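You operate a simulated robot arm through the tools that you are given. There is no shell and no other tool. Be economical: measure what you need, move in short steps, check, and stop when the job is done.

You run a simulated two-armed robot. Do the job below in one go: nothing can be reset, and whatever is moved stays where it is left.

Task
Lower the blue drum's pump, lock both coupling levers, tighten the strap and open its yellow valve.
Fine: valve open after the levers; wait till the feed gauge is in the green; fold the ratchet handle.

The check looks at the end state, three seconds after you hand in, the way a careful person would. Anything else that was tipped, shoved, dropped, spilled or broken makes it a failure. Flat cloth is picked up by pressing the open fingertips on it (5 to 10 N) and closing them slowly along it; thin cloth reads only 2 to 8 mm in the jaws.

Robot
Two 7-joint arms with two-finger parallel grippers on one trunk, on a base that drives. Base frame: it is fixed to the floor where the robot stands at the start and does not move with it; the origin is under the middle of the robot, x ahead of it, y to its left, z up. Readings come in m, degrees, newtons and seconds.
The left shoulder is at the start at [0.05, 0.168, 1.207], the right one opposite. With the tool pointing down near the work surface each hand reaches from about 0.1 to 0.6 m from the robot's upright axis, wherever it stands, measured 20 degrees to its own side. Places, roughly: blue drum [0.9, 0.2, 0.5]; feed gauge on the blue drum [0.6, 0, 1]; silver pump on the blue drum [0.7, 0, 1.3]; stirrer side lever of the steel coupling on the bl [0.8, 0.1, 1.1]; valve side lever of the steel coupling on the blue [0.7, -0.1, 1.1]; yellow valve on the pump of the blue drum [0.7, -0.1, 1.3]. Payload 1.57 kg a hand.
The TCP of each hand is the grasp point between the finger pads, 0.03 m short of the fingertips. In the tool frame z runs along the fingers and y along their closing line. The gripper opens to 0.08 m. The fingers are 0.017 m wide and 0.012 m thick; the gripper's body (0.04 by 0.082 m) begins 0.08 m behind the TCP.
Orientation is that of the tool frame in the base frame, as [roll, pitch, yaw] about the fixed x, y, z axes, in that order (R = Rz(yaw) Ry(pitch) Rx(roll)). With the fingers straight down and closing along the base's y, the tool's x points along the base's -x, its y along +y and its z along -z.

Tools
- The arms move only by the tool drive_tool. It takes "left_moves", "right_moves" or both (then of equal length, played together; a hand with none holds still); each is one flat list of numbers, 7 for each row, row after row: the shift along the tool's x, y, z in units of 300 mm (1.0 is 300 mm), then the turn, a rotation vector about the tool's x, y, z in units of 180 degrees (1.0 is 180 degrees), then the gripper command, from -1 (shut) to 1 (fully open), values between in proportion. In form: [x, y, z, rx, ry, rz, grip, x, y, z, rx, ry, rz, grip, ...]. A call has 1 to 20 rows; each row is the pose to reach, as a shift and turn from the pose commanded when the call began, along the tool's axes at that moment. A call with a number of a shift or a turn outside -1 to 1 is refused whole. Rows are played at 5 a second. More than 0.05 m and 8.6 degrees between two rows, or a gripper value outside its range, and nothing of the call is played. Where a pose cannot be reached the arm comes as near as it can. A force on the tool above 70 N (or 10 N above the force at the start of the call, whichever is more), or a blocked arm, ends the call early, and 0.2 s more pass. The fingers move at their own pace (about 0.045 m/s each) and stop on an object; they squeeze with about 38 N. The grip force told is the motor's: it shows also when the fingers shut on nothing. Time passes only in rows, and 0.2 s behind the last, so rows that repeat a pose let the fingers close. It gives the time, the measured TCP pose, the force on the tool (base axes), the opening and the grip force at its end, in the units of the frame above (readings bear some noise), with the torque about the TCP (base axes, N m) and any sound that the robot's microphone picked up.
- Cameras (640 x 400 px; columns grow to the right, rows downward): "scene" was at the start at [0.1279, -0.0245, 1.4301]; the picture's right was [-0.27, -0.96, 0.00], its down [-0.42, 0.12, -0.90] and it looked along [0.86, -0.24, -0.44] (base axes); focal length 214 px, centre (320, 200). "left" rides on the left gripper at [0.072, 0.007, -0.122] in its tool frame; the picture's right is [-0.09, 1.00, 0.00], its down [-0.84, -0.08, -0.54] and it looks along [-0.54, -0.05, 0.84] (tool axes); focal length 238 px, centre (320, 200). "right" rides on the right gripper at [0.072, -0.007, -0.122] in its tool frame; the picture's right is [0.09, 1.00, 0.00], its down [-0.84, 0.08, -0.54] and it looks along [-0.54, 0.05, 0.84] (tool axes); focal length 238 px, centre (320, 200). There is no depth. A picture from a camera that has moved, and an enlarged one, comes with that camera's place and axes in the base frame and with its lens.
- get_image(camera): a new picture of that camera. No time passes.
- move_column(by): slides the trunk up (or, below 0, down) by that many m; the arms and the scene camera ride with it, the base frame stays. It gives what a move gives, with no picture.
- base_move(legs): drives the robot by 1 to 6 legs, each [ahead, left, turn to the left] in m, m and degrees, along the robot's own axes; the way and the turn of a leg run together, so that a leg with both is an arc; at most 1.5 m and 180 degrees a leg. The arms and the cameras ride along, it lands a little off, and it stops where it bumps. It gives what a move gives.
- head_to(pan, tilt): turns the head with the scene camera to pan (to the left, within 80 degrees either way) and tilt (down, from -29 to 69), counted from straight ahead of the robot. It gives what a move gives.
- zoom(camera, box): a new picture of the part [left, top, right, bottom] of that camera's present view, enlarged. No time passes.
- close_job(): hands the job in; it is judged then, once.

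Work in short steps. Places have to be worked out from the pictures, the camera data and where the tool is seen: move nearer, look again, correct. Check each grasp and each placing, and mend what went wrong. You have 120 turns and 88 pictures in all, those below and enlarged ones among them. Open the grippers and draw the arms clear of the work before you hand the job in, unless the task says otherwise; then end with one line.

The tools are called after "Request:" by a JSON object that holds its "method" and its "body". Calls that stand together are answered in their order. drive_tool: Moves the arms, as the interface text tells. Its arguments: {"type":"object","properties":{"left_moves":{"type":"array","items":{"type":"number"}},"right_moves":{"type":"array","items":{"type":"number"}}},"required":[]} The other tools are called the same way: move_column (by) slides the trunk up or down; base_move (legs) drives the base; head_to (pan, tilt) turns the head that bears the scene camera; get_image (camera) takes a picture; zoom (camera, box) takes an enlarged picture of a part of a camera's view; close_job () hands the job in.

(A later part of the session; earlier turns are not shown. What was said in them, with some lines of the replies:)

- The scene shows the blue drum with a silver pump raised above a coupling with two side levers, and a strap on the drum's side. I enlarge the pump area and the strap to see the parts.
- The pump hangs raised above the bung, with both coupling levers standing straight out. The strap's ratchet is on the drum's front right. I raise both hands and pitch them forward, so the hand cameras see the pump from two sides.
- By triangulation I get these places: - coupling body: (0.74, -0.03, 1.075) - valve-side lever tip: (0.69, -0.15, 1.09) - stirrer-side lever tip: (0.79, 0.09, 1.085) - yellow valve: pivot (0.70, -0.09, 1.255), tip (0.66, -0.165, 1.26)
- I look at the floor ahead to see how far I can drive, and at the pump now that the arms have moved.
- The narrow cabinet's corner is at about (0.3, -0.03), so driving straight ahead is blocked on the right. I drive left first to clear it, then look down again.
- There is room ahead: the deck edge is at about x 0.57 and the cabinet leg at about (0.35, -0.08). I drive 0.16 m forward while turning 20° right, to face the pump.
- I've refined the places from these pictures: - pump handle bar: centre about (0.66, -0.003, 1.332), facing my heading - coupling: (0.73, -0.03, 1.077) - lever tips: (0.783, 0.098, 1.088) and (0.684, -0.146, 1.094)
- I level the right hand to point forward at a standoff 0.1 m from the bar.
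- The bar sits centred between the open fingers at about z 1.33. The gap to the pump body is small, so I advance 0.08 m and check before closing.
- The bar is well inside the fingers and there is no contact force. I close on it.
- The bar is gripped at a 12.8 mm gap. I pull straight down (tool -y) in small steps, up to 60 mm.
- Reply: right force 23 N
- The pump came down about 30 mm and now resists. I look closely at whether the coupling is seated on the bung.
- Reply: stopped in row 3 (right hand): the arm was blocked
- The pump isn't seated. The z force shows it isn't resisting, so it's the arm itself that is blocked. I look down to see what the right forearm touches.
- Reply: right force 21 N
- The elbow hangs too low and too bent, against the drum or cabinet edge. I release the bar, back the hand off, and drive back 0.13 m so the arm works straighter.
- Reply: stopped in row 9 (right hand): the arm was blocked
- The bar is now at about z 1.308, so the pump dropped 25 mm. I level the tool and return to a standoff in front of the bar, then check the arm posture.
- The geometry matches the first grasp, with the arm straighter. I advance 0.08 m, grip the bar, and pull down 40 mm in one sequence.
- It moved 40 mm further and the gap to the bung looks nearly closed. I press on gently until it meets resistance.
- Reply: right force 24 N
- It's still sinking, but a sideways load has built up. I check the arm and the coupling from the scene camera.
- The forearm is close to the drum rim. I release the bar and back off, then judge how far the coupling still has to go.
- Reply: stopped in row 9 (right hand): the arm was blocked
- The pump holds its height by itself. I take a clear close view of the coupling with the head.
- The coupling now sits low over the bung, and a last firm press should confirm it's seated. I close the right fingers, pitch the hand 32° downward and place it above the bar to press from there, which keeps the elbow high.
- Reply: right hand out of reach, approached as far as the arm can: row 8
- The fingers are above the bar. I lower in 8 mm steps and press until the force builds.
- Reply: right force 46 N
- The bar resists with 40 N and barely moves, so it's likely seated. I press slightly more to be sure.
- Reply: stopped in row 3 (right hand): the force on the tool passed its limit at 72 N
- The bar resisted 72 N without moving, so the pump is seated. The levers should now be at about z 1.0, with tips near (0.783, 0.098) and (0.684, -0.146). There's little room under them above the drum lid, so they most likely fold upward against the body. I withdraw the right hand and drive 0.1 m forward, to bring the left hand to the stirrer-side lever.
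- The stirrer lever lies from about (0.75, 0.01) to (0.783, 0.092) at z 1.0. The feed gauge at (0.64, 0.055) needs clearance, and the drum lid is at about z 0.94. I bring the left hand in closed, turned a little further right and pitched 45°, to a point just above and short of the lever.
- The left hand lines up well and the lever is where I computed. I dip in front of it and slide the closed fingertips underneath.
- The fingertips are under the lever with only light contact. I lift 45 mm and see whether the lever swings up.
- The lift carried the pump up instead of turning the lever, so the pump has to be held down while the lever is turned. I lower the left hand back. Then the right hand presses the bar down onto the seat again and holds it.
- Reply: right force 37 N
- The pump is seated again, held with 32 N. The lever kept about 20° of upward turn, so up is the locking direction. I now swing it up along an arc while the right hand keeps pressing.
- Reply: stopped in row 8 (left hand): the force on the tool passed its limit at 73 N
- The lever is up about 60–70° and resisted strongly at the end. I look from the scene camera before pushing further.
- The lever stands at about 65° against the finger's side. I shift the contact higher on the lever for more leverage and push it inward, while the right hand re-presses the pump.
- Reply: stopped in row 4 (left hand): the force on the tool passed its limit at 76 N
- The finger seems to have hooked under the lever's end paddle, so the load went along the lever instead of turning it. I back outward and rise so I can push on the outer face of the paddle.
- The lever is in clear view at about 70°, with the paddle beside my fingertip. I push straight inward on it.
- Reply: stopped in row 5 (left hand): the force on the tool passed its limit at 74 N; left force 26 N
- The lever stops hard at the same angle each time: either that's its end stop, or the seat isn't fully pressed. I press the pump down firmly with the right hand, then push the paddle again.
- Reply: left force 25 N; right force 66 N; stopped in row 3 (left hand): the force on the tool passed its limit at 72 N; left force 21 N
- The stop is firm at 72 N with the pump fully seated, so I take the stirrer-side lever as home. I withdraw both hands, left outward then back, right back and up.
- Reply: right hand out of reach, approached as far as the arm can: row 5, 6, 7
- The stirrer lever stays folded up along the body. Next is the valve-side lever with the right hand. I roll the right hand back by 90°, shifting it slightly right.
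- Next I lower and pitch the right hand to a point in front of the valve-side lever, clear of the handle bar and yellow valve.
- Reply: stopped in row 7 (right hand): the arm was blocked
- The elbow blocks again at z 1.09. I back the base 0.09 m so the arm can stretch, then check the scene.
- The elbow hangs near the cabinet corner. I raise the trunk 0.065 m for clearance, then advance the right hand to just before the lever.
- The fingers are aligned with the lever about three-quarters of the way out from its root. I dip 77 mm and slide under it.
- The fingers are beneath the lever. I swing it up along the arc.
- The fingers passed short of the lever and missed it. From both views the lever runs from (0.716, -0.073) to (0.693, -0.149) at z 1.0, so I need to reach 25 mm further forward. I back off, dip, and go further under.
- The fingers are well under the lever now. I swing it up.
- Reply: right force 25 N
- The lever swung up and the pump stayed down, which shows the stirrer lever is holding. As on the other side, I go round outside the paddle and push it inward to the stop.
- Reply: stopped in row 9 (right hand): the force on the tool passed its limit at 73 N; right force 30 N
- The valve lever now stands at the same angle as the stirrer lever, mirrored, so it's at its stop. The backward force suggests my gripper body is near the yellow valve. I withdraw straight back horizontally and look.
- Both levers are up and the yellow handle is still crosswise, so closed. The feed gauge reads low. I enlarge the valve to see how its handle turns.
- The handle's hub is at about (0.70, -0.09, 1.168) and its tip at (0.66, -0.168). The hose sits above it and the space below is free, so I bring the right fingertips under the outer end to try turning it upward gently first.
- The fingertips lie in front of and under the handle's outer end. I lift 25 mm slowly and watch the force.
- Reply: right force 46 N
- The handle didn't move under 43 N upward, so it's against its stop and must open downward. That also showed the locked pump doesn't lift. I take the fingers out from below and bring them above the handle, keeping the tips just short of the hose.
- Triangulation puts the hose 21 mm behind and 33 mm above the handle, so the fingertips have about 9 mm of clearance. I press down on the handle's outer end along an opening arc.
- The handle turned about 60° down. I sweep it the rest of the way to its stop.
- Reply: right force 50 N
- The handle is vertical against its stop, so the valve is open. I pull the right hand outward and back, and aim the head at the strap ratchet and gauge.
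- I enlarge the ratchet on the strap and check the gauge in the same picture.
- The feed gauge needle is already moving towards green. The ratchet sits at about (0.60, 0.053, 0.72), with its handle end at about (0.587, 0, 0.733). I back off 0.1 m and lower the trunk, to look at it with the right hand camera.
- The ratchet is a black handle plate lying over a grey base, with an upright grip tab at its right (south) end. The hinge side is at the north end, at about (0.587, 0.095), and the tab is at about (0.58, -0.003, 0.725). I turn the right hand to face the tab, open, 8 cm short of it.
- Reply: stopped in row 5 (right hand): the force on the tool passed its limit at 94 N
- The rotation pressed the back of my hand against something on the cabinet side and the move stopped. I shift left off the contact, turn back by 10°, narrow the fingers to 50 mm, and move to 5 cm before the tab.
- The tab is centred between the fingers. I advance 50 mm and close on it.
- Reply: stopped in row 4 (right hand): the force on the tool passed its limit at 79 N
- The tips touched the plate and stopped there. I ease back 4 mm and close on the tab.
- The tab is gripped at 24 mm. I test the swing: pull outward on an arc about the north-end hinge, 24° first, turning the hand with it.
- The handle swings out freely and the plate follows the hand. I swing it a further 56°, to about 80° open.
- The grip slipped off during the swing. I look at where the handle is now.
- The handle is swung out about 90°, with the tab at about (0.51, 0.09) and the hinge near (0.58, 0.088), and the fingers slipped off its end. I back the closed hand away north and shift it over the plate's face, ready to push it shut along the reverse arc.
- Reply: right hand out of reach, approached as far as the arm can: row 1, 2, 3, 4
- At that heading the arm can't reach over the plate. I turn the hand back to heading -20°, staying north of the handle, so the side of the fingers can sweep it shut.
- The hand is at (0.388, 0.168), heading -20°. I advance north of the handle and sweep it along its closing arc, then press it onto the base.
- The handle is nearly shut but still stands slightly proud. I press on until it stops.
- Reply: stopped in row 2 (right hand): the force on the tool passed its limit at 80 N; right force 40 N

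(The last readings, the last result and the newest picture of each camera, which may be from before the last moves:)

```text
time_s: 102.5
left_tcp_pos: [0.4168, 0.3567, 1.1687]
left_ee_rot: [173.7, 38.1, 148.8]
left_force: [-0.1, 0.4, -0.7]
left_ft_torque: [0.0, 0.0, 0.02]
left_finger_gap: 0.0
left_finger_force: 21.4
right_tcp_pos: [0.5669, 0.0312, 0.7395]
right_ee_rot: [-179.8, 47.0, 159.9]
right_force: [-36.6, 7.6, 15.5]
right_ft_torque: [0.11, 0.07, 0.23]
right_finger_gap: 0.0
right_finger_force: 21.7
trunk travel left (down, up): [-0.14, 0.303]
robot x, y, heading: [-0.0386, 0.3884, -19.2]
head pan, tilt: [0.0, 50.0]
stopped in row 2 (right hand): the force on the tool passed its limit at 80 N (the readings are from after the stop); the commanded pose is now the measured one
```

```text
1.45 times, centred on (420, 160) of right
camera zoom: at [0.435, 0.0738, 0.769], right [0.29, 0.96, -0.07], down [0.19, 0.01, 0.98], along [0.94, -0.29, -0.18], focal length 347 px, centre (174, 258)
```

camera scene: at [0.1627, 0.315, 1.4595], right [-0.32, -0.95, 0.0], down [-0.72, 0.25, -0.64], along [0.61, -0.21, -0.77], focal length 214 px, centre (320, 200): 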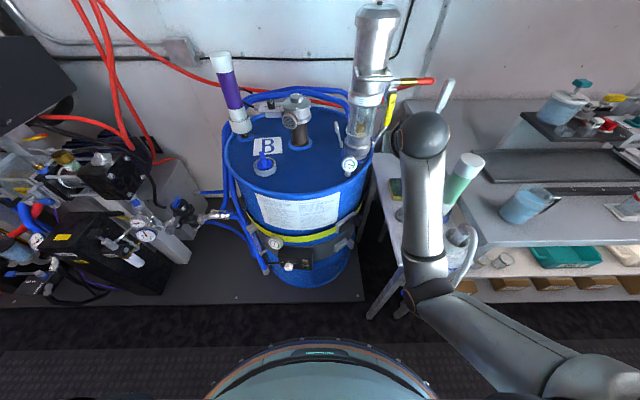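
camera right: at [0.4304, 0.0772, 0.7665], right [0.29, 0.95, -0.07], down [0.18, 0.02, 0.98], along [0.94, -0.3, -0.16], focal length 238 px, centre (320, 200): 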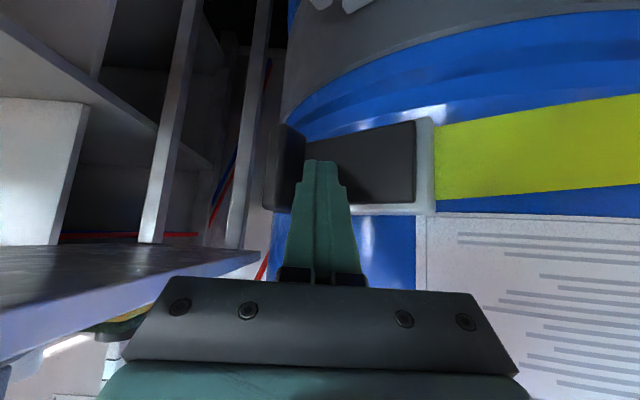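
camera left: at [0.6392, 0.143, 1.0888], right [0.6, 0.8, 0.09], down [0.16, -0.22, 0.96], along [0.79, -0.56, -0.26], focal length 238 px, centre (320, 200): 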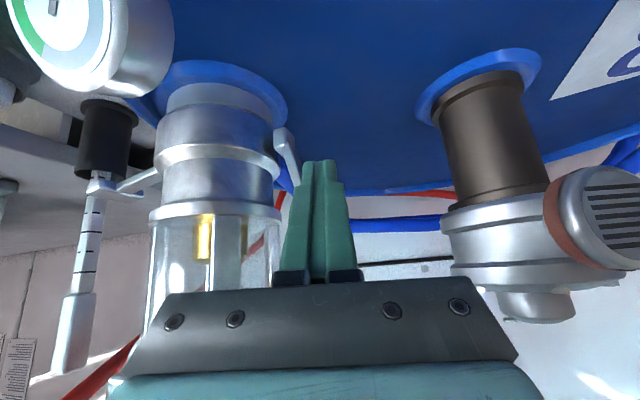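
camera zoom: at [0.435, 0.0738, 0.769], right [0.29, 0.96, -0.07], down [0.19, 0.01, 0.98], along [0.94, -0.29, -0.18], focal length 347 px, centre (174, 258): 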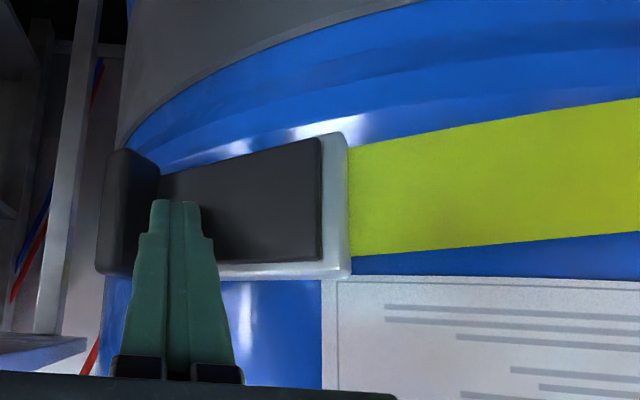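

It stopped hard at 80 N with the plate flush on the base, so the handle is folded. I withdraw the hand and check whether the strap's slack is gone and where the gauge stands.

Request:
{"method": "drive_tool", "body": {"right_moves": [0.08, 0.02, -0.09, 0, 0, 0, -1, 0.16, 0.1, -0.18, 0, 0, 0, -1, 0.24, 0.18, -0.27, 0, 0, 0, -1, 0.32, 0.26, -0.36, 0, 0, 0, -1]}}

Request:
{"method": "zoom", "body": {"camera": "scene", "box": [220, 30, 420, 190]}}

```text
time_s: 103.5
left_tcp_pos: [0.4213, 0.3564, 1.1669]
left_ee_rot: [173.7, 37.9, 148.9]
left_force: [-0.8, -0.4, 0.4]
left_ft_torque: [-0.01, -0.01, 0.02]
left_finger_gap: 0.0
left_finger_force: 21.4
right_tcp_pos: [0.5015, 0.073, 0.8306]
right_ee_rot: [-171.4, 58.1, 162.8]
right_force: [-0.1, 0.4, 0.4]
right_ft_torque: [-0.02, 0.0, -0.01]
right_finger_gap: 0.0
right_finger_force: 21.5
trunk travel left (down, up): [-0.14, 0.303]
robot x, y, heading: [-0.0381, 0.3855, -18.8]
head pan, tilt: [0.0, 50.0]
stopped in row 4 (right hand): the arm was blocked; the commanded pose is now the measured one
```

```text
2.50 times, centred on (320, 110) of scene
camera zoom: at [0.0703, 0.3468, 1.1594], right [-0.32, -0.95, 0.0], down [-0.72, 0.25, -0.64], along [0.61, -0.21, -0.77], focal length 536 px, centre (320, 425)
```

zoom: 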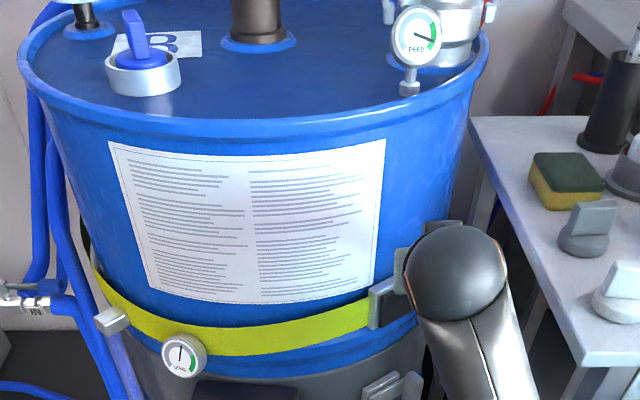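

The feed gauge needle stands in the green. The dark gap that was above the strap appears gone. I enlarge the strap to judge whether any slack remains.

Request:
{"method": "zoom", "body": {"camera": "scene", "box": [240, 110, 360, 185]}}

```text
5.33 times, centred on (300, 148) of scene
camera zoom: at [0.0703, 0.3468, 1.1594], right [-0.32, -0.95, 0.0], down [-0.72, 0.25, -0.64], along [0.61, -0.21, -0.77], focal length 1144 px, centre (427, 480)
```

zoom: 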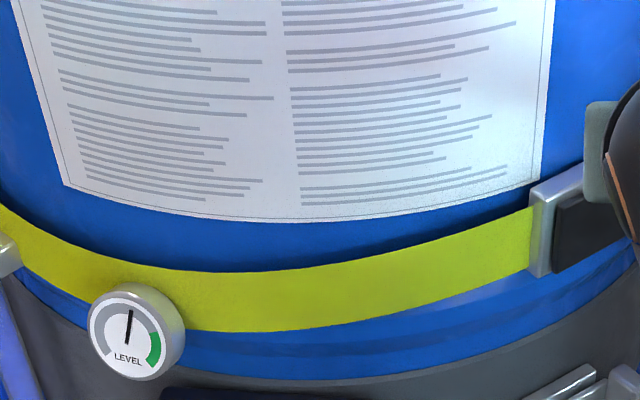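

There's still a dark line above the strap, but I'm viewing it from a lower point than before. I raise the trunk back by 0.3 m to compare it with the earlier view.

Request:
{"method": "move_column", "body": {"by": 0.3}}

Request:
{"method": "zoom", "body": {"camera": "scene", "box": [260, 130, 400, 270]}}

```text
time_s: 106.5
left_tcp_pos: [0.4212, 0.3566, 1.4657]
left_ee_rot: [173.6, 37.9, 148.9]
left_force: [0.3, -0.2, 0.4]
left_ft_torque: [-0.03, -0.02, 0.01]
left_finger_gap: 0.0001
left_finger_force: 21.6
right_tcp_pos: [0.501, 0.0725, 1.1291]
right_ee_rot: [-171.3, 58.0, 163.0]
right_force: [0.2, 0.6, -0.1]
right_ft_torque: [0.02, -0.02, 0.01]
right_finger_gap: 0.0
right_finger_force: 21.2
trunk travel left (down, up): [-0.44, 0.003]
robot x, y, heading: [-0.0342, 0.3849, -18.8]
head pan, tilt: [0.0, 50.0]
```

```text
2.86 times, centred on (330, 200) of scene
camera zoom: at [0.0702, 0.347, 1.4594], right [-0.32, -0.95, 0.0], down [-0.72, 0.25, -0.64], along [0.61, -0.21, -0.77], focal length 613 px, centre (291, 200)
```

zoom: 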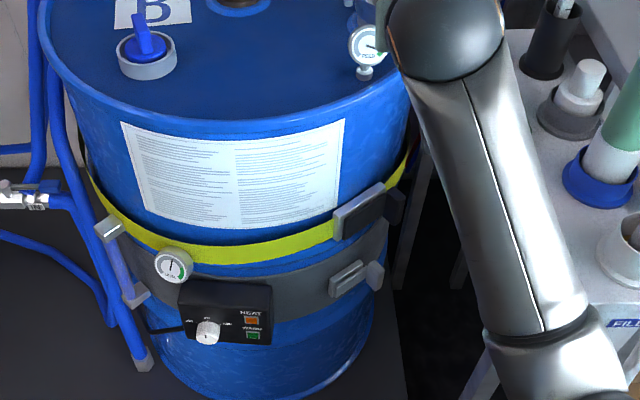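

The shadow gap above the strap is smaller than at first but not gone, so one stroke wasn't enough. I have one picture left, so I repeat the ratchet stroke using the same poses, checking by the finger gap and force. First I lower the trunk and return to the pre-grasp pose.

Request:
{"method": "move_column", "body": {"by": -0.3}}

Request:
{"method": "drive_tool", "body": {"right_moves": [0.016, -0.02, 0.05, -0.018, 0.014, -0.007, -1, 0.033, -0.05, 0.1, -0.037, 0.028, -0.014, 0, 0.05, -0.08, 0.15, -0.056, 0.042, -0.021, 0.25, 0.066, -0.11, 0.2, -0.0744, 0.055, -0.028, 0.25, 0.066, -0.11, 0.2, -0.0744, 0.055, -0.028, 0.25]}}

```text
time_s: 109.5
left_tcp_pos: [0.4214, 0.3566, 1.1677]
left_ee_rot: [173.7, 37.8, 148.9]
left_force: [1.6, 0.2, 0.0]
left_ft_torque: [0.01, 0.0, -0.02]
left_finger_gap: 0.0001
left_finger_force: 21.4
right_tcp_pos: [0.5013, 0.0726, 0.831]
right_ee_rot: [-171.3, 58.1, 163.0]
right_force: [0.5, 0.7, -0.4]
right_ft_torque: [-0.01, 0.03, 0.02]
right_finger_gap: 0.0
right_finger_force: 21.6
trunk travel left (down, up): [-0.14, 0.303]
robot x, y, heading: [-0.0427, 0.3863, -19.0]
head pan, tilt: [0.0, 50.0]
```

```text
time_s: 110.7
left_tcp_pos: [0.4213, 0.3569, 1.1658]
left_ee_rot: [173.7, 37.9, 148.9]
left_force: [-0.5, 0.3, 0.1]
left_ft_torque: [-0.02, 0.0, -0.01]
left_finger_gap: 0.0001
left_finger_force: 21.5
right_tcp_pos: [0.523, 0.0214, 0.784]
right_ee_rot: [-179.4, 47.8, 169.8]
right_force: [0.0, 0.0, 0.8]
right_ft_torque: [-0.01, 0.01, 0.0]
right_finger_gap: 0.0498
right_finger_force: 0.0
trunk travel left (down, up): [-0.14, 0.303]
robot x, y, heading: [-0.0426, 0.3835, -19.1]
head pan, tilt: [0.0, 50.0]
```

The pose matches the earlier pre-grasp. I go in over the tab, stopping 4 mm short of the plate contact, and close.

Request:
{"method": "drive_tool", "body": {"right_moves": [0.007, -0.047, 0.085, 0, 0, 0, 0.25, 0.007, -0.047, 0.15, 0, 0, 0, 0.25, 0.007, -0.047, 0.205, 0, 0, 0, 0.25, 0.007, -0.047, 0.205, 0, 0, 0, -1, 0.007, -0.047, 0.205, 0, 0, 0, -1, 0.007, -0.047, 0.205, 0, 0, 0, -1, 0.007, -0.047, 0.205, 0, 0, 0, -1]}}

```text
time_s: 112.3
left_tcp_pos: [0.4215, 0.3556, 1.1667]
left_ee_rot: [173.6, 37.9, 148.9]
left_force: [0.3, 0.4, 0.5]
left_ft_torque: [-0.02, 0.0, -0.01]
left_finger_gap: 0.0
left_finger_force: 21.8
right_tcp_pos: [0.5628, -0.0004, 0.7395]
right_ee_rot: [-179.4, 47.6, 169.7]
right_force: [-0.9, -11.2, -1.2]
right_ft_torque: [0.02, 0.01, -0.06]
right_finger_gap: 0.0225
right_finger_force: 35.1
trunk travel left (down, up): [-0.14, 0.303]
robot x, y, heading: [-0.0386, 0.3831, -18.8]
head pan, tilt: [0.0, 50.0]
```

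The tab is gripped again. I swing it out through the first 40°.

Request:
{"method": "drive_tool", "body": {"right_moves": [0.0276, 0.002, -0.0303, 0.0329, 0, 0.0299, -1, 0.055, 0.01, -0.0604, 0.0658, 0, 0.0598, -1, 0.0814, 0.024, -0.0896, 0.0987, 0, 0.0897, -1, 0.1061, 0.0427, -0.1167, 0.1316, 0, 0.1196, -1, 0.129, 0.0663, -0.1419, 0.1644, 0, 0.1496, -1]}}

```text
time_s: 113.7
left_tcp_pos: [0.4219, 0.3571, 1.1659]
left_ee_rot: [173.8, 37.8, 149.1]
left_force: [0.6, 0.2, -0.5]
left_ft_torque: [-0.05, 0.01, -0.06]
left_finger_gap: 0.0002
left_finger_force: 21.2
right_tcp_pos: [0.5145, 0.0139, 0.7613]
right_ee_rot: [180.0, 50.4, 127.7]
right_force: [0.5, 0.7, -0.1]
right_ft_torque: [0.02, 0.0, -0.05]
right_finger_gap: 0.0
right_finger_force: 21.7
trunk travel left (down, up): [-0.14, 0.303]
robot x, y, heading: [-0.0392, 0.3846, -19.1]
head pan, tilt: [0.0, 50.0]
stopped in row 5 (right hand): the arm was blocked; the commanded pose is now the measured one
```

The grip was shallower and slipped off partway, leaving the handle part open. I take the hand back to the sweep start on the north side.

Request:
{"method": "drive_tool", "body": {"right_moves": [0.077, -0.075, -0.094, 0, 0, 0, -1, 0.154, -0.15, -0.187, -0.02, 0, -0.016, -1, 0.235, -0.118, -0.257, -0.05, 0.003, -0.041, -1, 0.316, -0.086, -0.327, -0.079, 0.006, -0.065, -1, 0.397, -0.054, -0.397, -0.108, 0.01, -0.089, -1, 0.477, -0.022, -0.466, -0.137, 0.013, -0.113, -1]}}

```text
time_s: 114.2
left_tcp_pos: [0.4228, 0.3567, 1.1657]
left_ee_rot: [173.7, 37.9, 148.9]
left_force: [0.2, -0.2, -0.4]
left_ft_torque: [0.01, 0.03, 0.02]
left_finger_gap: 0.0
left_finger_force: 21.4
right_tcp_pos: [0.4781, 0.0099, 0.892]
right_ee_rot: [167.7, 62.6, 119.0]
right_force: [0.6, 0.6, 0.0]
right_ft_torque: [0.01, -0.03, 0.0]
right_finger_gap: 0.0001
right_finger_force: 20.8
trunk travel left (down, up): [-0.14, 0.303]
robot x, y, heading: [-0.0417, 0.3882, -18.8]
head pan, tilt: [0.0, 50.0]
stopped in row 2 (right hand): the arm was blocked; the commanded pose is now the measured one
```

The arm was blocked and lifted. I move it gently up, left and north, and restore the heading.

Request:
{"method": "drive_tool", "body": {"right_moves": [0.044, 0.016, -0.046, -0.02, 0.013, -0.019, -1, 0.088, 0.032, -0.092, -0.039, 0.026, -0.038, -1, 0.131, 0.048, -0.138, -0.059, 0.04, -0.056, -1, 0.175, 0.065, -0.185, -0.079, 0.053, -0.075, -1, 0.219, 0.081, -0.231, -0.098, 0.066, -0.094, -1, 0.263, 0.097, -0.277, -0.118, 0.079, -0.113, -1]}}

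```text
time_s: 115.5
left_tcp_pos: [0.4221, 0.3569, 1.1666]
left_ee_rot: [173.6, 37.8, 148.9]
left_force: [-0.2, 0.0, 0.3]
left_ft_torque: [-0.01, 0.03, -0.02]
left_finger_gap: 0.0001
left_finger_force: 21.2
right_tcp_pos: [0.4416, 0.0502, 0.9313]
right_ee_rot: [-172.8, 61.3, 156.0]
right_force: [0.3, 0.4, -0.3]
right_ft_torque: [-0.02, -0.01, -0.03]
right_finger_gap: 0.0002
right_finger_force: 21.4
trunk travel left (down, up): [-0.14, 0.303]
robot x, y, heading: [-0.0393, 0.3841, -18.9]
head pan, tilt: [0.0, 50.0]
stopped in row 6 (right hand): the arm was blocked; the commanded pose is now the measured one
```

The hand is too close to the body for this arm. I back the base 0.05 m for room, then go to the sweep start north of the handle.

Request:
{"method": "base_move", "body": {"legs": [[-0.05, 0, 0]]}}

Request:
{"method": "drive_tool", "body": {"right_moves": [0.097, 0.056, 0.043, -0.01, 0.012, -0.004, -1, 0.194, 0.112, 0.085, -0.019, 0.024, -0.008, -1, 0.291, 0.168, 0.128, -0.029, 0.036, -0.012, -1, 0.388, 0.225, 0.171, -0.039, 0.049, -0.015, -1, 0.485, 0.281, 0.213, -0.048, 0.061, -0.019, -1, 0.582, 0.337, 0.256, -0.058, 0.073, -0.023, -1]}}

```text
time_s: 116.4
left_tcp_pos: [0.3736, 0.3747, 1.1665]
left_ee_rot: [173.7, 37.9, 149.0]
left_force: [-0.3, 0.0, 0.8]
left_ft_torque: [-0.02, 0.0, -0.01]
left_finger_gap: 0.0
left_finger_force: 21.7
right_tcp_pos: [0.394, 0.0679, 0.9317]
right_ee_rot: [-172.9, 61.0, 156.1]
right_force: [0.0, -0.9, 0.2]
right_ft_torque: [0.0, 0.05, 0.02]
right_finger_gap: 0.0002
right_finger_force: 21.6
trunk travel left (down, up): [-0.14, 0.303]
robot x, y, heading: [-0.0847, 0.4006, -18.9]
head pan, tilt: [0.0, 50.0]
```

```text
time_s: 117.2
left_tcp_pos: [0.3753, 0.3743, 1.1674]
left_ee_rot: [173.7, 37.9, 149.0]
left_force: [1.1, 0.3, 0.8]
left_ft_torque: [-0.01, -0.01, -0.01]
left_finger_gap: 0.0001
left_finger_force: 20.9
right_tcp_pos: [0.4128, 0.0765, 0.9456]
right_ee_rot: [-170.8, 66.3, 160.5]
right_force: [0.1, 1.0, -0.2]
right_ft_torque: [-0.03, 0.0, -0.01]
right_finger_gap: 0.0002
right_finger_force: 21.5
trunk travel left (down, up): [-0.14, 0.303]
robot x, y, heading: [-0.0857, 0.3989, -18.7]
head pan, tilt: [0.0, 50.0]
stopped in row 3 (right hand): the arm was blocked; the commanded pose is now the measured one
```

The arm binds when folded close in, so I go forward at height first and then down, north of the handle.

Request:
{"method": "drive_tool", "body": {"right_moves": [0.016, 0.091, 0.075, 0, 0, 0, -1, 0.033, 0.182, 0.151, 0, 0.01, 0, -1, 0.049, 0.273, 0.226, -0.01, 0.02, -0.003, -1, 0.15, 0.298, 0.26, -0.02, 0.04, -0.006, -1, 0.25, 0.322, 0.293, -0.03, 0.06, -0.009, -1, 0.35, 0.347, 0.326, -0.04, 0.08, -0.012, -1, 0.451, 0.372, 0.36, -0.051, 0.1, -0.016, -1, 0.551, 0.396, 0.393, -0.051, 0.1, -0.016, -1]}}

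```text
time_s: 119.2
left_tcp_pos: [0.3755, 0.3739, 1.1671]
left_ee_rot: [173.6, 37.9, 149.1]
left_force: [0.1, -1.2, -0.2]
left_ft_torque: [0.01, -0.01, 0.02]
left_finger_gap: 0.0002
left_finger_force: 20.8
right_tcp_pos: [0.5198, 0.1404, 0.8102]
right_ee_rot: [-177.3, 54.8, 163.2]
right_force: [-0.2, -0.2, 0.1]
right_ft_torque: [-0.01, -0.01, -0.01]
right_finger_gap: 0.0
right_finger_force: 21.3
trunk travel left (down, up): [-0.14, 0.303]
robot x, y, heading: [-0.0874, 0.3979, -18.8]
head pan, tilt: [0.0, 50.0]
stopped in row 8 (right hand): the arm was blocked; the commanded pose is now the measured one
```

I'm at (0.52, 0.14, 0.81). The arm can't go lower itself, so I lower the trunk 0.07 m instead.

Request:
{"method": "move_column", "body": {"by": -0.07}}

```text
time_s: 120.2
left_tcp_pos: [0.3732, 0.3744, 1.0966]
left_ee_rot: [173.7, 37.9, 149.1]
left_force: [-0.5, -0.3, 0.6]
left_ft_torque: [-0.02, -0.02, -0.02]
left_finger_gap: 0.0
left_finger_force: 21.5
right_tcp_pos: [0.5208, 0.1402, 0.7384]
right_ee_rot: [-177.3, 54.8, 163.0]
right_force: [0.1, 0.9, 0.4]
right_ft_torque: [-0.02, 0.0, 0.0]
right_finger_gap: 0.0
right_finger_force: 21.3
trunk travel left (down, up): [-0.07, 0.373]
robot x, y, heading: [-0.0876, 0.4029, -18.7]
head pan, tilt: [0.0, 50.0]
```

The height is right. I run the closing sweep and press the handle home.

Request:
{"method": "drive_tool", "body": {"right_moves": [-0.001, -0.07, 0.002, 0, 0, 0, -1, -0.002, -0.138, 0.003, 0, 0, 0, -1, -0.012, -0.217, 0.017, 0, 0, 0, -1, -0.035, -0.25, 0.05, 0, 0, 0, -1, -0.057, -0.28, 0.081, 0, 0, 0, -1, -0.096, -0.294, 0.136, 0, 0, 0, -1, -0.116, -0.294, 0.1645, 0, 0, 0, -1, -0.137, -0.297, 0.194, 0, 0, 0, -1, -0.156, -0.293, 0.221, 0, 0, 0, -1]}}

```text
time_s: 122.2
left_tcp_pos: [0.3715, 0.3746, 1.0975]
left_ee_rot: [173.7, 38.0, 148.9]
left_force: [-0.2, -0.4, 0.6]
left_ft_torque: [0.03, 0.01, -0.01]
left_finger_gap: 0.0
left_finger_force: 21.1
right_tcp_pos: [0.5664, 0.0287, 0.7384]
right_ee_rot: [-177.3, 54.4, 163.0]
right_force: [-26.7, 7.2, 2.8]
right_ft_torque: [0.07, 0.19, 0.24]
right_finger_gap: 0.0
right_finger_force: 21.1
trunk travel left (down, up): [-0.07, 0.373]
robot x, y, heading: [-0.0885, 0.4002, -19.0]
head pan, tilt: [0.0, 50.0]
```

The stop is at the same place as the earlier closed position (x 0.566), so the handle is folded again. Since some slack showed, I make one more proper stroke with a deeper grip. I go back to the pre-grasp pose first.

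Request:
{"method": "drive_tool", "body": {"right_moves": [0.058, 0, -0.082, 0, 0, 0, -1, 0.115, 0, -0.163, 0, 0, 0, -1, 0.08, -0.061, -0.189, -0.014, 0.012, -0.008, 0.25, 0.042, -0.122, -0.215, -0.028, 0.025, -0.016, 0.25, 0.008, -0.122, -0.168, -0.041, 0.037, -0.024, 0.25, -0.025, -0.122, -0.121, -0.041, 0.037, -0.024, 0.25]}}

```text
time_s: 123.7
left_tcp_pos: [0.373, 0.3749, 1.0966]
left_ee_rot: [173.6, 37.8, 149.0]
left_force: [0.0, -0.1, 0.0]
left_ft_torque: [0.01, 0.01, -0.01]
left_finger_gap: 0.0002
left_finger_force: 21.4
right_tcp_pos: [0.5343, 0.0065, 0.7676]
right_ee_rot: [-179.6, 47.9, 169.6]
right_force: [0.0, 0.1, 0.6]
right_ft_torque: [0.01, 0.0, 0.01]
right_finger_gap: 0.0503
right_finger_force: 0.0
trunk travel left (down, up): [-0.07, 0.373]
robot x, y, heading: [-0.0878, 0.4001, -19.1]
head pan, tilt: [0.0, 50.0]
```

I'm within 4 mm of the earlier pre-grasp. I go in to the full depth, slightly lower on the tab, and close.

Request:
{"method": "drive_tool", "body": {"right_moves": [0.007, -0.001, 0.055, 0, 0, 0, 0.25, 0.014, -0.003, 0.11, 0, 0, 0, 0.25, 0.021, -0.004, 0.16, 0, 0, 0, 0.25, 0.021, -0.004, 0.16, 0, 0, 0, -1, 0.021, -0.004, 0.16, 0, 0, 0, -1, 0.021, -0.004, 0.16, 0, 0, 0, -1, 0.021, -0.004, 0.16, 0, 0, 0, -1]}}

```text
time_s: 125.2
left_tcp_pos: [0.3757, 0.375, 1.0955]
left_ee_rot: [173.7, 37.9, 149.0]
left_force: [0.2, -0.1, 0.4]
left_ft_torque: [-0.02, -0.02, 0.01]
left_finger_gap: 0.0
left_finger_force: 20.9
right_tcp_pos: [0.5626, -0.0008, 0.7306]
right_ee_rot: [-179.5, 47.8, 169.6]
right_force: [-2.5, 3.5, -0.2]
right_ft_torque: [0.18, -0.06, 0.24]
right_finger_gap: 0.0223
right_finger_force: 34.9
trunk travel left (down, up): [-0.07, 0.373]
robot x, y, heading: [-0.0846, 0.4038, -18.9]
head pan, tilt: [0.0, 50.0]
```

Request:
{"method": "drive_tool", "body": {"right_moves": [0.0138, 0.001, -0.0152, 0.0165, 0, 0.015, -1, 0.0276, 0.002, -0.0303, 0.0329, 0, 0.0299, -1, 0.041, 0.005, -0.0455, 0.0494, 0, 0.0449, -1, 0.055, 0.01, -0.0604, 0.0658, 0, 0.0598, -1, 0.068, 0.016, -0.0752, 0.0823, 0, 0.0748, -1, 0.0814, 0.024, -0.0896, 0.0987, 0, 0.0897, -1]}}

```text
time_s: 126.7
left_tcp_pos: [0.3748, 0.375, 1.0964]
left_ee_rot: [173.7, 37.9, 149.1]
left_force: [0.4, 0.4, 0.0]
left_ft_torque: [0.04, -0.03, 0.0]
left_finger_gap: 0.0
left_finger_force: 20.9
right_tcp_pos: [0.5304, 0.0135, 0.7298]
right_ee_rot: [-179.7, 47.8, 145.5]
right_force: [-1.5, 11.5, -0.9]
right_ft_torque: [0.28, 0.03, 0.71]
right_finger_gap: 0.022
right_finger_force: 35.0
trunk travel left (down, up): [-0.07, 0.373]
robot x, y, heading: [-0.0876, 0.4025, -19.0]
head pan, tilt: [0.0, 50.0]
```

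The grip holds (22 mm) with a slight pull towards the hinge. I continue the swing with a slightly tighter radius.

Request:
{"method": "drive_tool", "body": {"right_moves": [0.0138, 0.007, -0.0152, 0.0165, 0, 0.015, -1, 0.0276, 0.012, -0.0303, 0.0329, 0, 0.0299, -1, 0.041, 0.017, -0.0455, 0.0494, 0, 0.0449, -1, 0.055, 0.024, -0.0604, 0.0658, 0, 0.0598, -1, 0.068, 0.031, -0.0752, 0.0823, 0, 0.0748, -1, 0.0814, 0.04, -0.0896, 0.0987, 0, 0.0897, -1]}}

```text
time_s: 128.1
left_tcp_pos: [0.3741, 0.3727, 1.0972]
left_ee_rot: [173.6, 37.9, 149.0]
left_force: [-0.4, 0.2, -0.3]
left_ft_torque: [0.0, 0.03, 0.03]
left_finger_gap: 0.0
left_finger_force: 21.0
right_tcp_pos: [0.5045, 0.0399, 0.7314]
right_ee_rot: [-179.7, 48.3, 121.1]
right_force: [-9.0, -6.9, 4.1]
right_ft_torque: [-0.01, 0.17, -0.02]
right_finger_gap: 0.022
right_finger_force: 34.4
trunk travel left (down, up): [-0.07, 0.373]
robot x, y, heading: [-0.0896, 0.4004, -18.8]
head pan, tilt: [0.0, 50.0]
```

Now at 48° and still gripped with low forces. I continue to about 80°.

Request:
{"method": "drive_tool", "body": {"right_moves": [0.0138, 0.004, -0.0152, 0.0165, 0, 0.015, -1, 0.0276, 0.007, -0.0303, 0.0329, 0, 0.0299, -1, 0.041, 0.011, -0.0455, 0.0494, 0, 0.0449, -1, 0.055, 0.017, -0.0604, 0.0658, 0, 0.0598, -1, 0.068, 0.024, -0.0752, 0.0823, 0, 0.0748, -1, 0.0814, 0.031, -0.0896, 0.0987, 0, 0.0897, -1, 0.094, 0.04, -0.1034, 0.115, 0, 0.1047, -1, 0.1061, 0.05, -0.1167, 0.1316, 0, 0.1196, -1]}}

```text
time_s: 129.7
left_tcp_pos: [0.3766, 0.3763, 1.0959]
left_ee_rot: [173.7, 37.8, 149.3]
left_force: [-0.7, 0.3, -1.1]
left_ft_torque: [0.03, -0.01, -0.03]
left_finger_gap: 0.0002
left_finger_force: 21.4
right_tcp_pos: [0.4844, 0.0908, 0.7336]
right_ee_rot: [176.8, 46.6, 94.2]
right_force: [18.2, -2.3, -12.2]
right_ft_torque: [0.53, -0.18, 0.52]
right_finger_gap: 0.0192
right_finger_force: 33.0
right hand out of reach, approached as far as the arm can: row 5, 6, 7, 8
trunk travel left (down, up): [-0.07, 0.373]
robot x, y, heading: [-0.0871, 0.4044, -18.5]
head pan, tilt: [0.0, 50.0]
stopped in row 8 (right hand): the force on the tool passed its limit at 75 N (the readings are from after the stop); the commanded pose is now the measured one
```

The handle is now about 78° open and still in the grip. I swing it back closed while holding it, first half.

Request:
{"method": "drive_tool", "body": {"right_moves": [-0.0293, 0.001, 0.031, -0.0323, 0, -0.0305, -1, -0.0584, 0.0083, 0.0617, -0.0646, 0, -0.0611, -1, -0.0866, 0.0213, 0.0915, -0.0969, 0, -0.0916, -1, -0.1131, 0.0397, 0.1195, -0.1292, 0, -0.1221, -1, -0.1376, 0.063, 0.1454, -0.1616, 0, -0.1527, -1]}}

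```text
time_s: 130.9
left_tcp_pos: [0.3748, 0.3769, 1.096]
left_ee_rot: [173.8, 37.9, 149.3]
left_force: [0.7, 0.1, 0.1]
left_ft_torque: [0.02, 0.02, -0.01]
left_finger_gap: 0.0
left_finger_force: 21.1
right_tcp_pos: [0.5061, 0.0329, 0.7381]
right_ee_rot: [178.0, 48.4, 134.8]
right_force: [-0.1, -0.1, 0.3]
right_ft_torque: [0.0, 0.04, -0.01]
right_finger_gap: 0.0001
right_finger_force: 21.2
trunk travel left (down, up): [-0.07, 0.373]
robot x, y, heading: [-0.0869, 0.4025, -18.6]
head pan, tilt: [0.0, 50.0]
```

The fingers slipped off again partway, in front of the handle. I back off a little, turn to heading -20°, and push the plate closed along its arc to the stop.

Request:
{"method": "drive_tool", "body": {"right_moves": [0.073, 0.025, -0.082, 0, 0, 0, -1, 0.1456, 0.049, -0.164, -0.026, 0, -0.023, -1, 0.108, 0.082, -0.122, -0.052, 0, -0.046, -1, 0.0708, 0.115, -0.08, -0.078, 0, -0.069, -1, 0.035, 0.1, -0.04, -0.104, 0, -0.092, -1, -0.0013, 0.087, 0.0015, -0.104, 0, -0.092, -1, -0.045, 0.106, 0.051, -0.104, 0, -0.092, -1, -0.0655, 0.123, 0.0738, -0.104, 0, -0.092, -1, -0.0874, 0.137, 0.0985, -0.104, 0, -0.092, -1, -0.1076, 0.154, 0.121, -0.104, 0, -0.092, -1]}}

```text
time_s: 133.2
left_tcp_pos: [0.3706, 0.3778, 1.0994]
left_ee_rot: [173.7, 38.1, 149.1]
left_force: [0.2, -1.0, -0.4]
left_ft_torque: [0.01, -0.04, 0.02]
left_finger_gap: 0.0
left_finger_force: 21.2
right_tcp_pos: [0.5657, 0.034, 0.7382]
right_ee_rot: [178.3, 47.7, 159.7]
right_force: [-38.6, 7.4, 14.3]
right_ft_torque: [0.12, 0.13, 0.27]
right_finger_gap: 0.0
right_finger_force: 21.1
trunk travel left (down, up): [-0.07, 0.373]
robot x, y, heading: [-0.0896, 0.4049, -18.9]
head pan, tilt: [0.0, 50.0]
stopped in row 10 (right hand): the force on the tool passed its limit at 74 N (the readings are from after the stop); the commanded pose is now the measured one
```

The handle is folded again, stopping at 74 N at the same closed position. I back the hand away and raise the trunk.

Request:
{"method": "drive_tool", "body": {"right_moves": [0.06, 0.02, -0.066, 0, 0, 0, -1, 0.11, 0.05, -0.125, 0, 0, 0, -1, 0.15, 0.08, -0.17, 0, 0, 0, -1]}}

Request:
{"method": "base_move", "body": {"legs": [[-0.12, 0, 0]]}}

Request:
{"method": "move_column", "body": {"by": 0.3}}

```text
time_s: 134.0
left_tcp_pos: [0.3745, 0.3772, 1.0958]
left_ee_rot: [173.7, 37.9, 149.3]
left_force: [-0.4, 0.0, -0.4]
left_ft_torque: [-0.04, -0.02, -0.01]
left_finger_gap: 0.0
left_finger_force: 21.9
right_tcp_pos: [0.5123, 0.0782, 0.7332]
right_ee_rot: [178.2, 47.5, 159.8]
right_force: [0.0, 1.0, 0.7]
right_ft_torque: [0.0, -0.02, 0.01]
right_finger_gap: 0.0
right_finger_force: 21.3
trunk travel left (down, up): [-0.07, 0.373]
robot x, y, heading: [-0.0857, 0.4019, -18.7]
head pan, tilt: [0.0, 50.0]
```

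```text
time_s: 135.2
left_tcp_pos: [0.2619, 0.4148, 1.0959]
left_ee_rot: [173.7, 37.9, 149.2]
left_force: [-0.8, -0.2, 0.2]
left_ft_torque: [-0.04, 0.01, 0.0]
left_finger_gap: 0.0
left_finger_force: 21.6
right_tcp_pos: [0.4007, 0.1152, 0.7352]
right_ee_rot: [178.2, 47.5, 159.7]
right_force: [-0.6, 0.2, -0.1]
right_ft_torque: [0.01, 0.0, -0.02]
right_finger_gap: 0.0001
right_finger_force: 21.9
trunk travel left (down, up): [-0.07, 0.373]
robot x, y, heading: [-0.1966, 0.4378, -18.7]
head pan, tilt: [0.0, 50.0]
```

```text
time_s: 138.2
left_tcp_pos: [0.2638, 0.4139, 1.3961]
left_ee_rot: [173.7, 37.9, 149.1]
left_force: [0.0, -0.3, 0.8]
left_ft_torque: [0.03, -0.01, 0.01]
left_finger_gap: 0.0
left_finger_force: 21.1
right_tcp_pos: [0.4006, 0.1146, 1.0339]
right_ee_rot: [178.3, 47.5, 159.8]
right_force: [0.1, -0.8, -0.2]
right_ft_torque: [-0.03, -0.02, 0.02]
right_finger_gap: 0.0001
right_finger_force: 21.7
trunk travel left (down, up): [-0.37, 0.073]
robot x, y, heading: [-0.1974, 0.4391, -18.7]
head pan, tilt: [0.0, 50.0]
```

I move the right hand aside, open both grippers, and tilt the head to take the last picture with the strap, ratchet, gauge, levers and valve in view.

Request:
{"method": "drive_tool", "body": {"right_moves": [0, -0.12, 0, 0, 0, 0, 1, 0, -0.24, 0, 0, 0, 0, 1, 0, -0.36, 0, 0, 0, 0, 1, 0, -0.5, 0, 0, 0, 0, 1], "left_moves": [0, 0, 0, 0, 0, 0, 1, 0, 0.1, 0, 0, 0, 0, 1, 0, 0.2, 0, 0, 0, 0, 1, 0, 0.3, 0, 0, 0, 0, 1]}}

Request:
{"method": "head_to", "body": {"pan": 0, "tilt": 32}}

Request:
{"method": "zoom", "body": {"camera": "scene", "box": [230, 110, 410, 260]}}

```text
time_s: 139.2
left_tcp_pos: [0.3022, 0.4928, 1.4067]
left_ee_rot: [173.8, 37.9, 149.2]
left_force: [0.5, 1.0, -0.3]
left_ft_torque: [-0.02, 0.0, 0.0]
left_finger_gap: 0.0799
left_finger_force: 0.1
right_tcp_pos: [0.3529, -0.0255, 1.0327]
right_ee_rot: [178.3, 47.5, 159.9]
right_force: [-0.3, 0.2, 0.7]
right_ft_torque: [0.0, 0.0, 0.0]
right_finger_gap: 0.0802
right_finger_force: 0.0
trunk travel left (down, up): [-0.37, 0.073]
robot x, y, heading: [-0.1956, 0.4379, -18.6]
head pan, tilt: [0.0, 50.0]
```

```text
time_s: 140.0
left_tcp_pos: [0.3041, 0.4923, 1.4058]
left_ee_rot: [173.6, 37.9, 149.2]
left_force: [0.5, -0.4, 0.0]
left_ft_torque: [-0.02, 0.0, -0.01]
left_finger_gap: 0.0804
left_finger_force: 0.0
right_tcp_pos: [0.3531, -0.0269, 1.0311]
right_ee_rot: [178.2, 47.5, 159.7]
right_force: [0.0, 0.2, -0.5]
right_ft_torque: [-0.02, 0.0, 0.02]
right_finger_gap: 0.0799
right_finger_force: 0.1
trunk travel left (down, up): [-0.37, 0.073]
robot x, y, heading: [-0.2002, 0.4406, -18.5]
head pan, tilt: [0.0, 32.0]
```

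```text
2.67 times, centred on (320, 185) of scene
camera zoom: at [-0.0767, 0.3986, 1.4158], right [-0.32, -0.95, 0.0], down [-0.5, 0.17, -0.85], along [0.8, -0.27, -0.53], focal length 572 px, centre (320, 240)
```

zoom: 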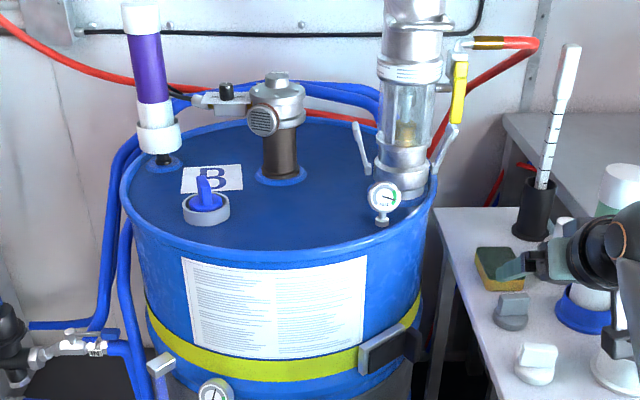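

The last picture shows the pump down, both levers up, the yellow handle in line with the pipe and the feed gauge in the green. The strap lies snug with the ratchet folded, the grippers are open and the arms are clear, so I hand in.

Request:
{"method": "close_job", "body": {}}

```text
The job is handed in.
```

The job is handed in: the blue drum's pump is lowered, both coupling levers are up against their stops, and the yellow valve was opened after them. The feed gauge is in the green, and the strap is ratcheted with its handle folded. I judged the strap tight by eye, as it lies flush on the drum. My right hand twice touched things beside the work, the cabinet side once at 94 N and possibly the yellow valve; nothing looked moved.
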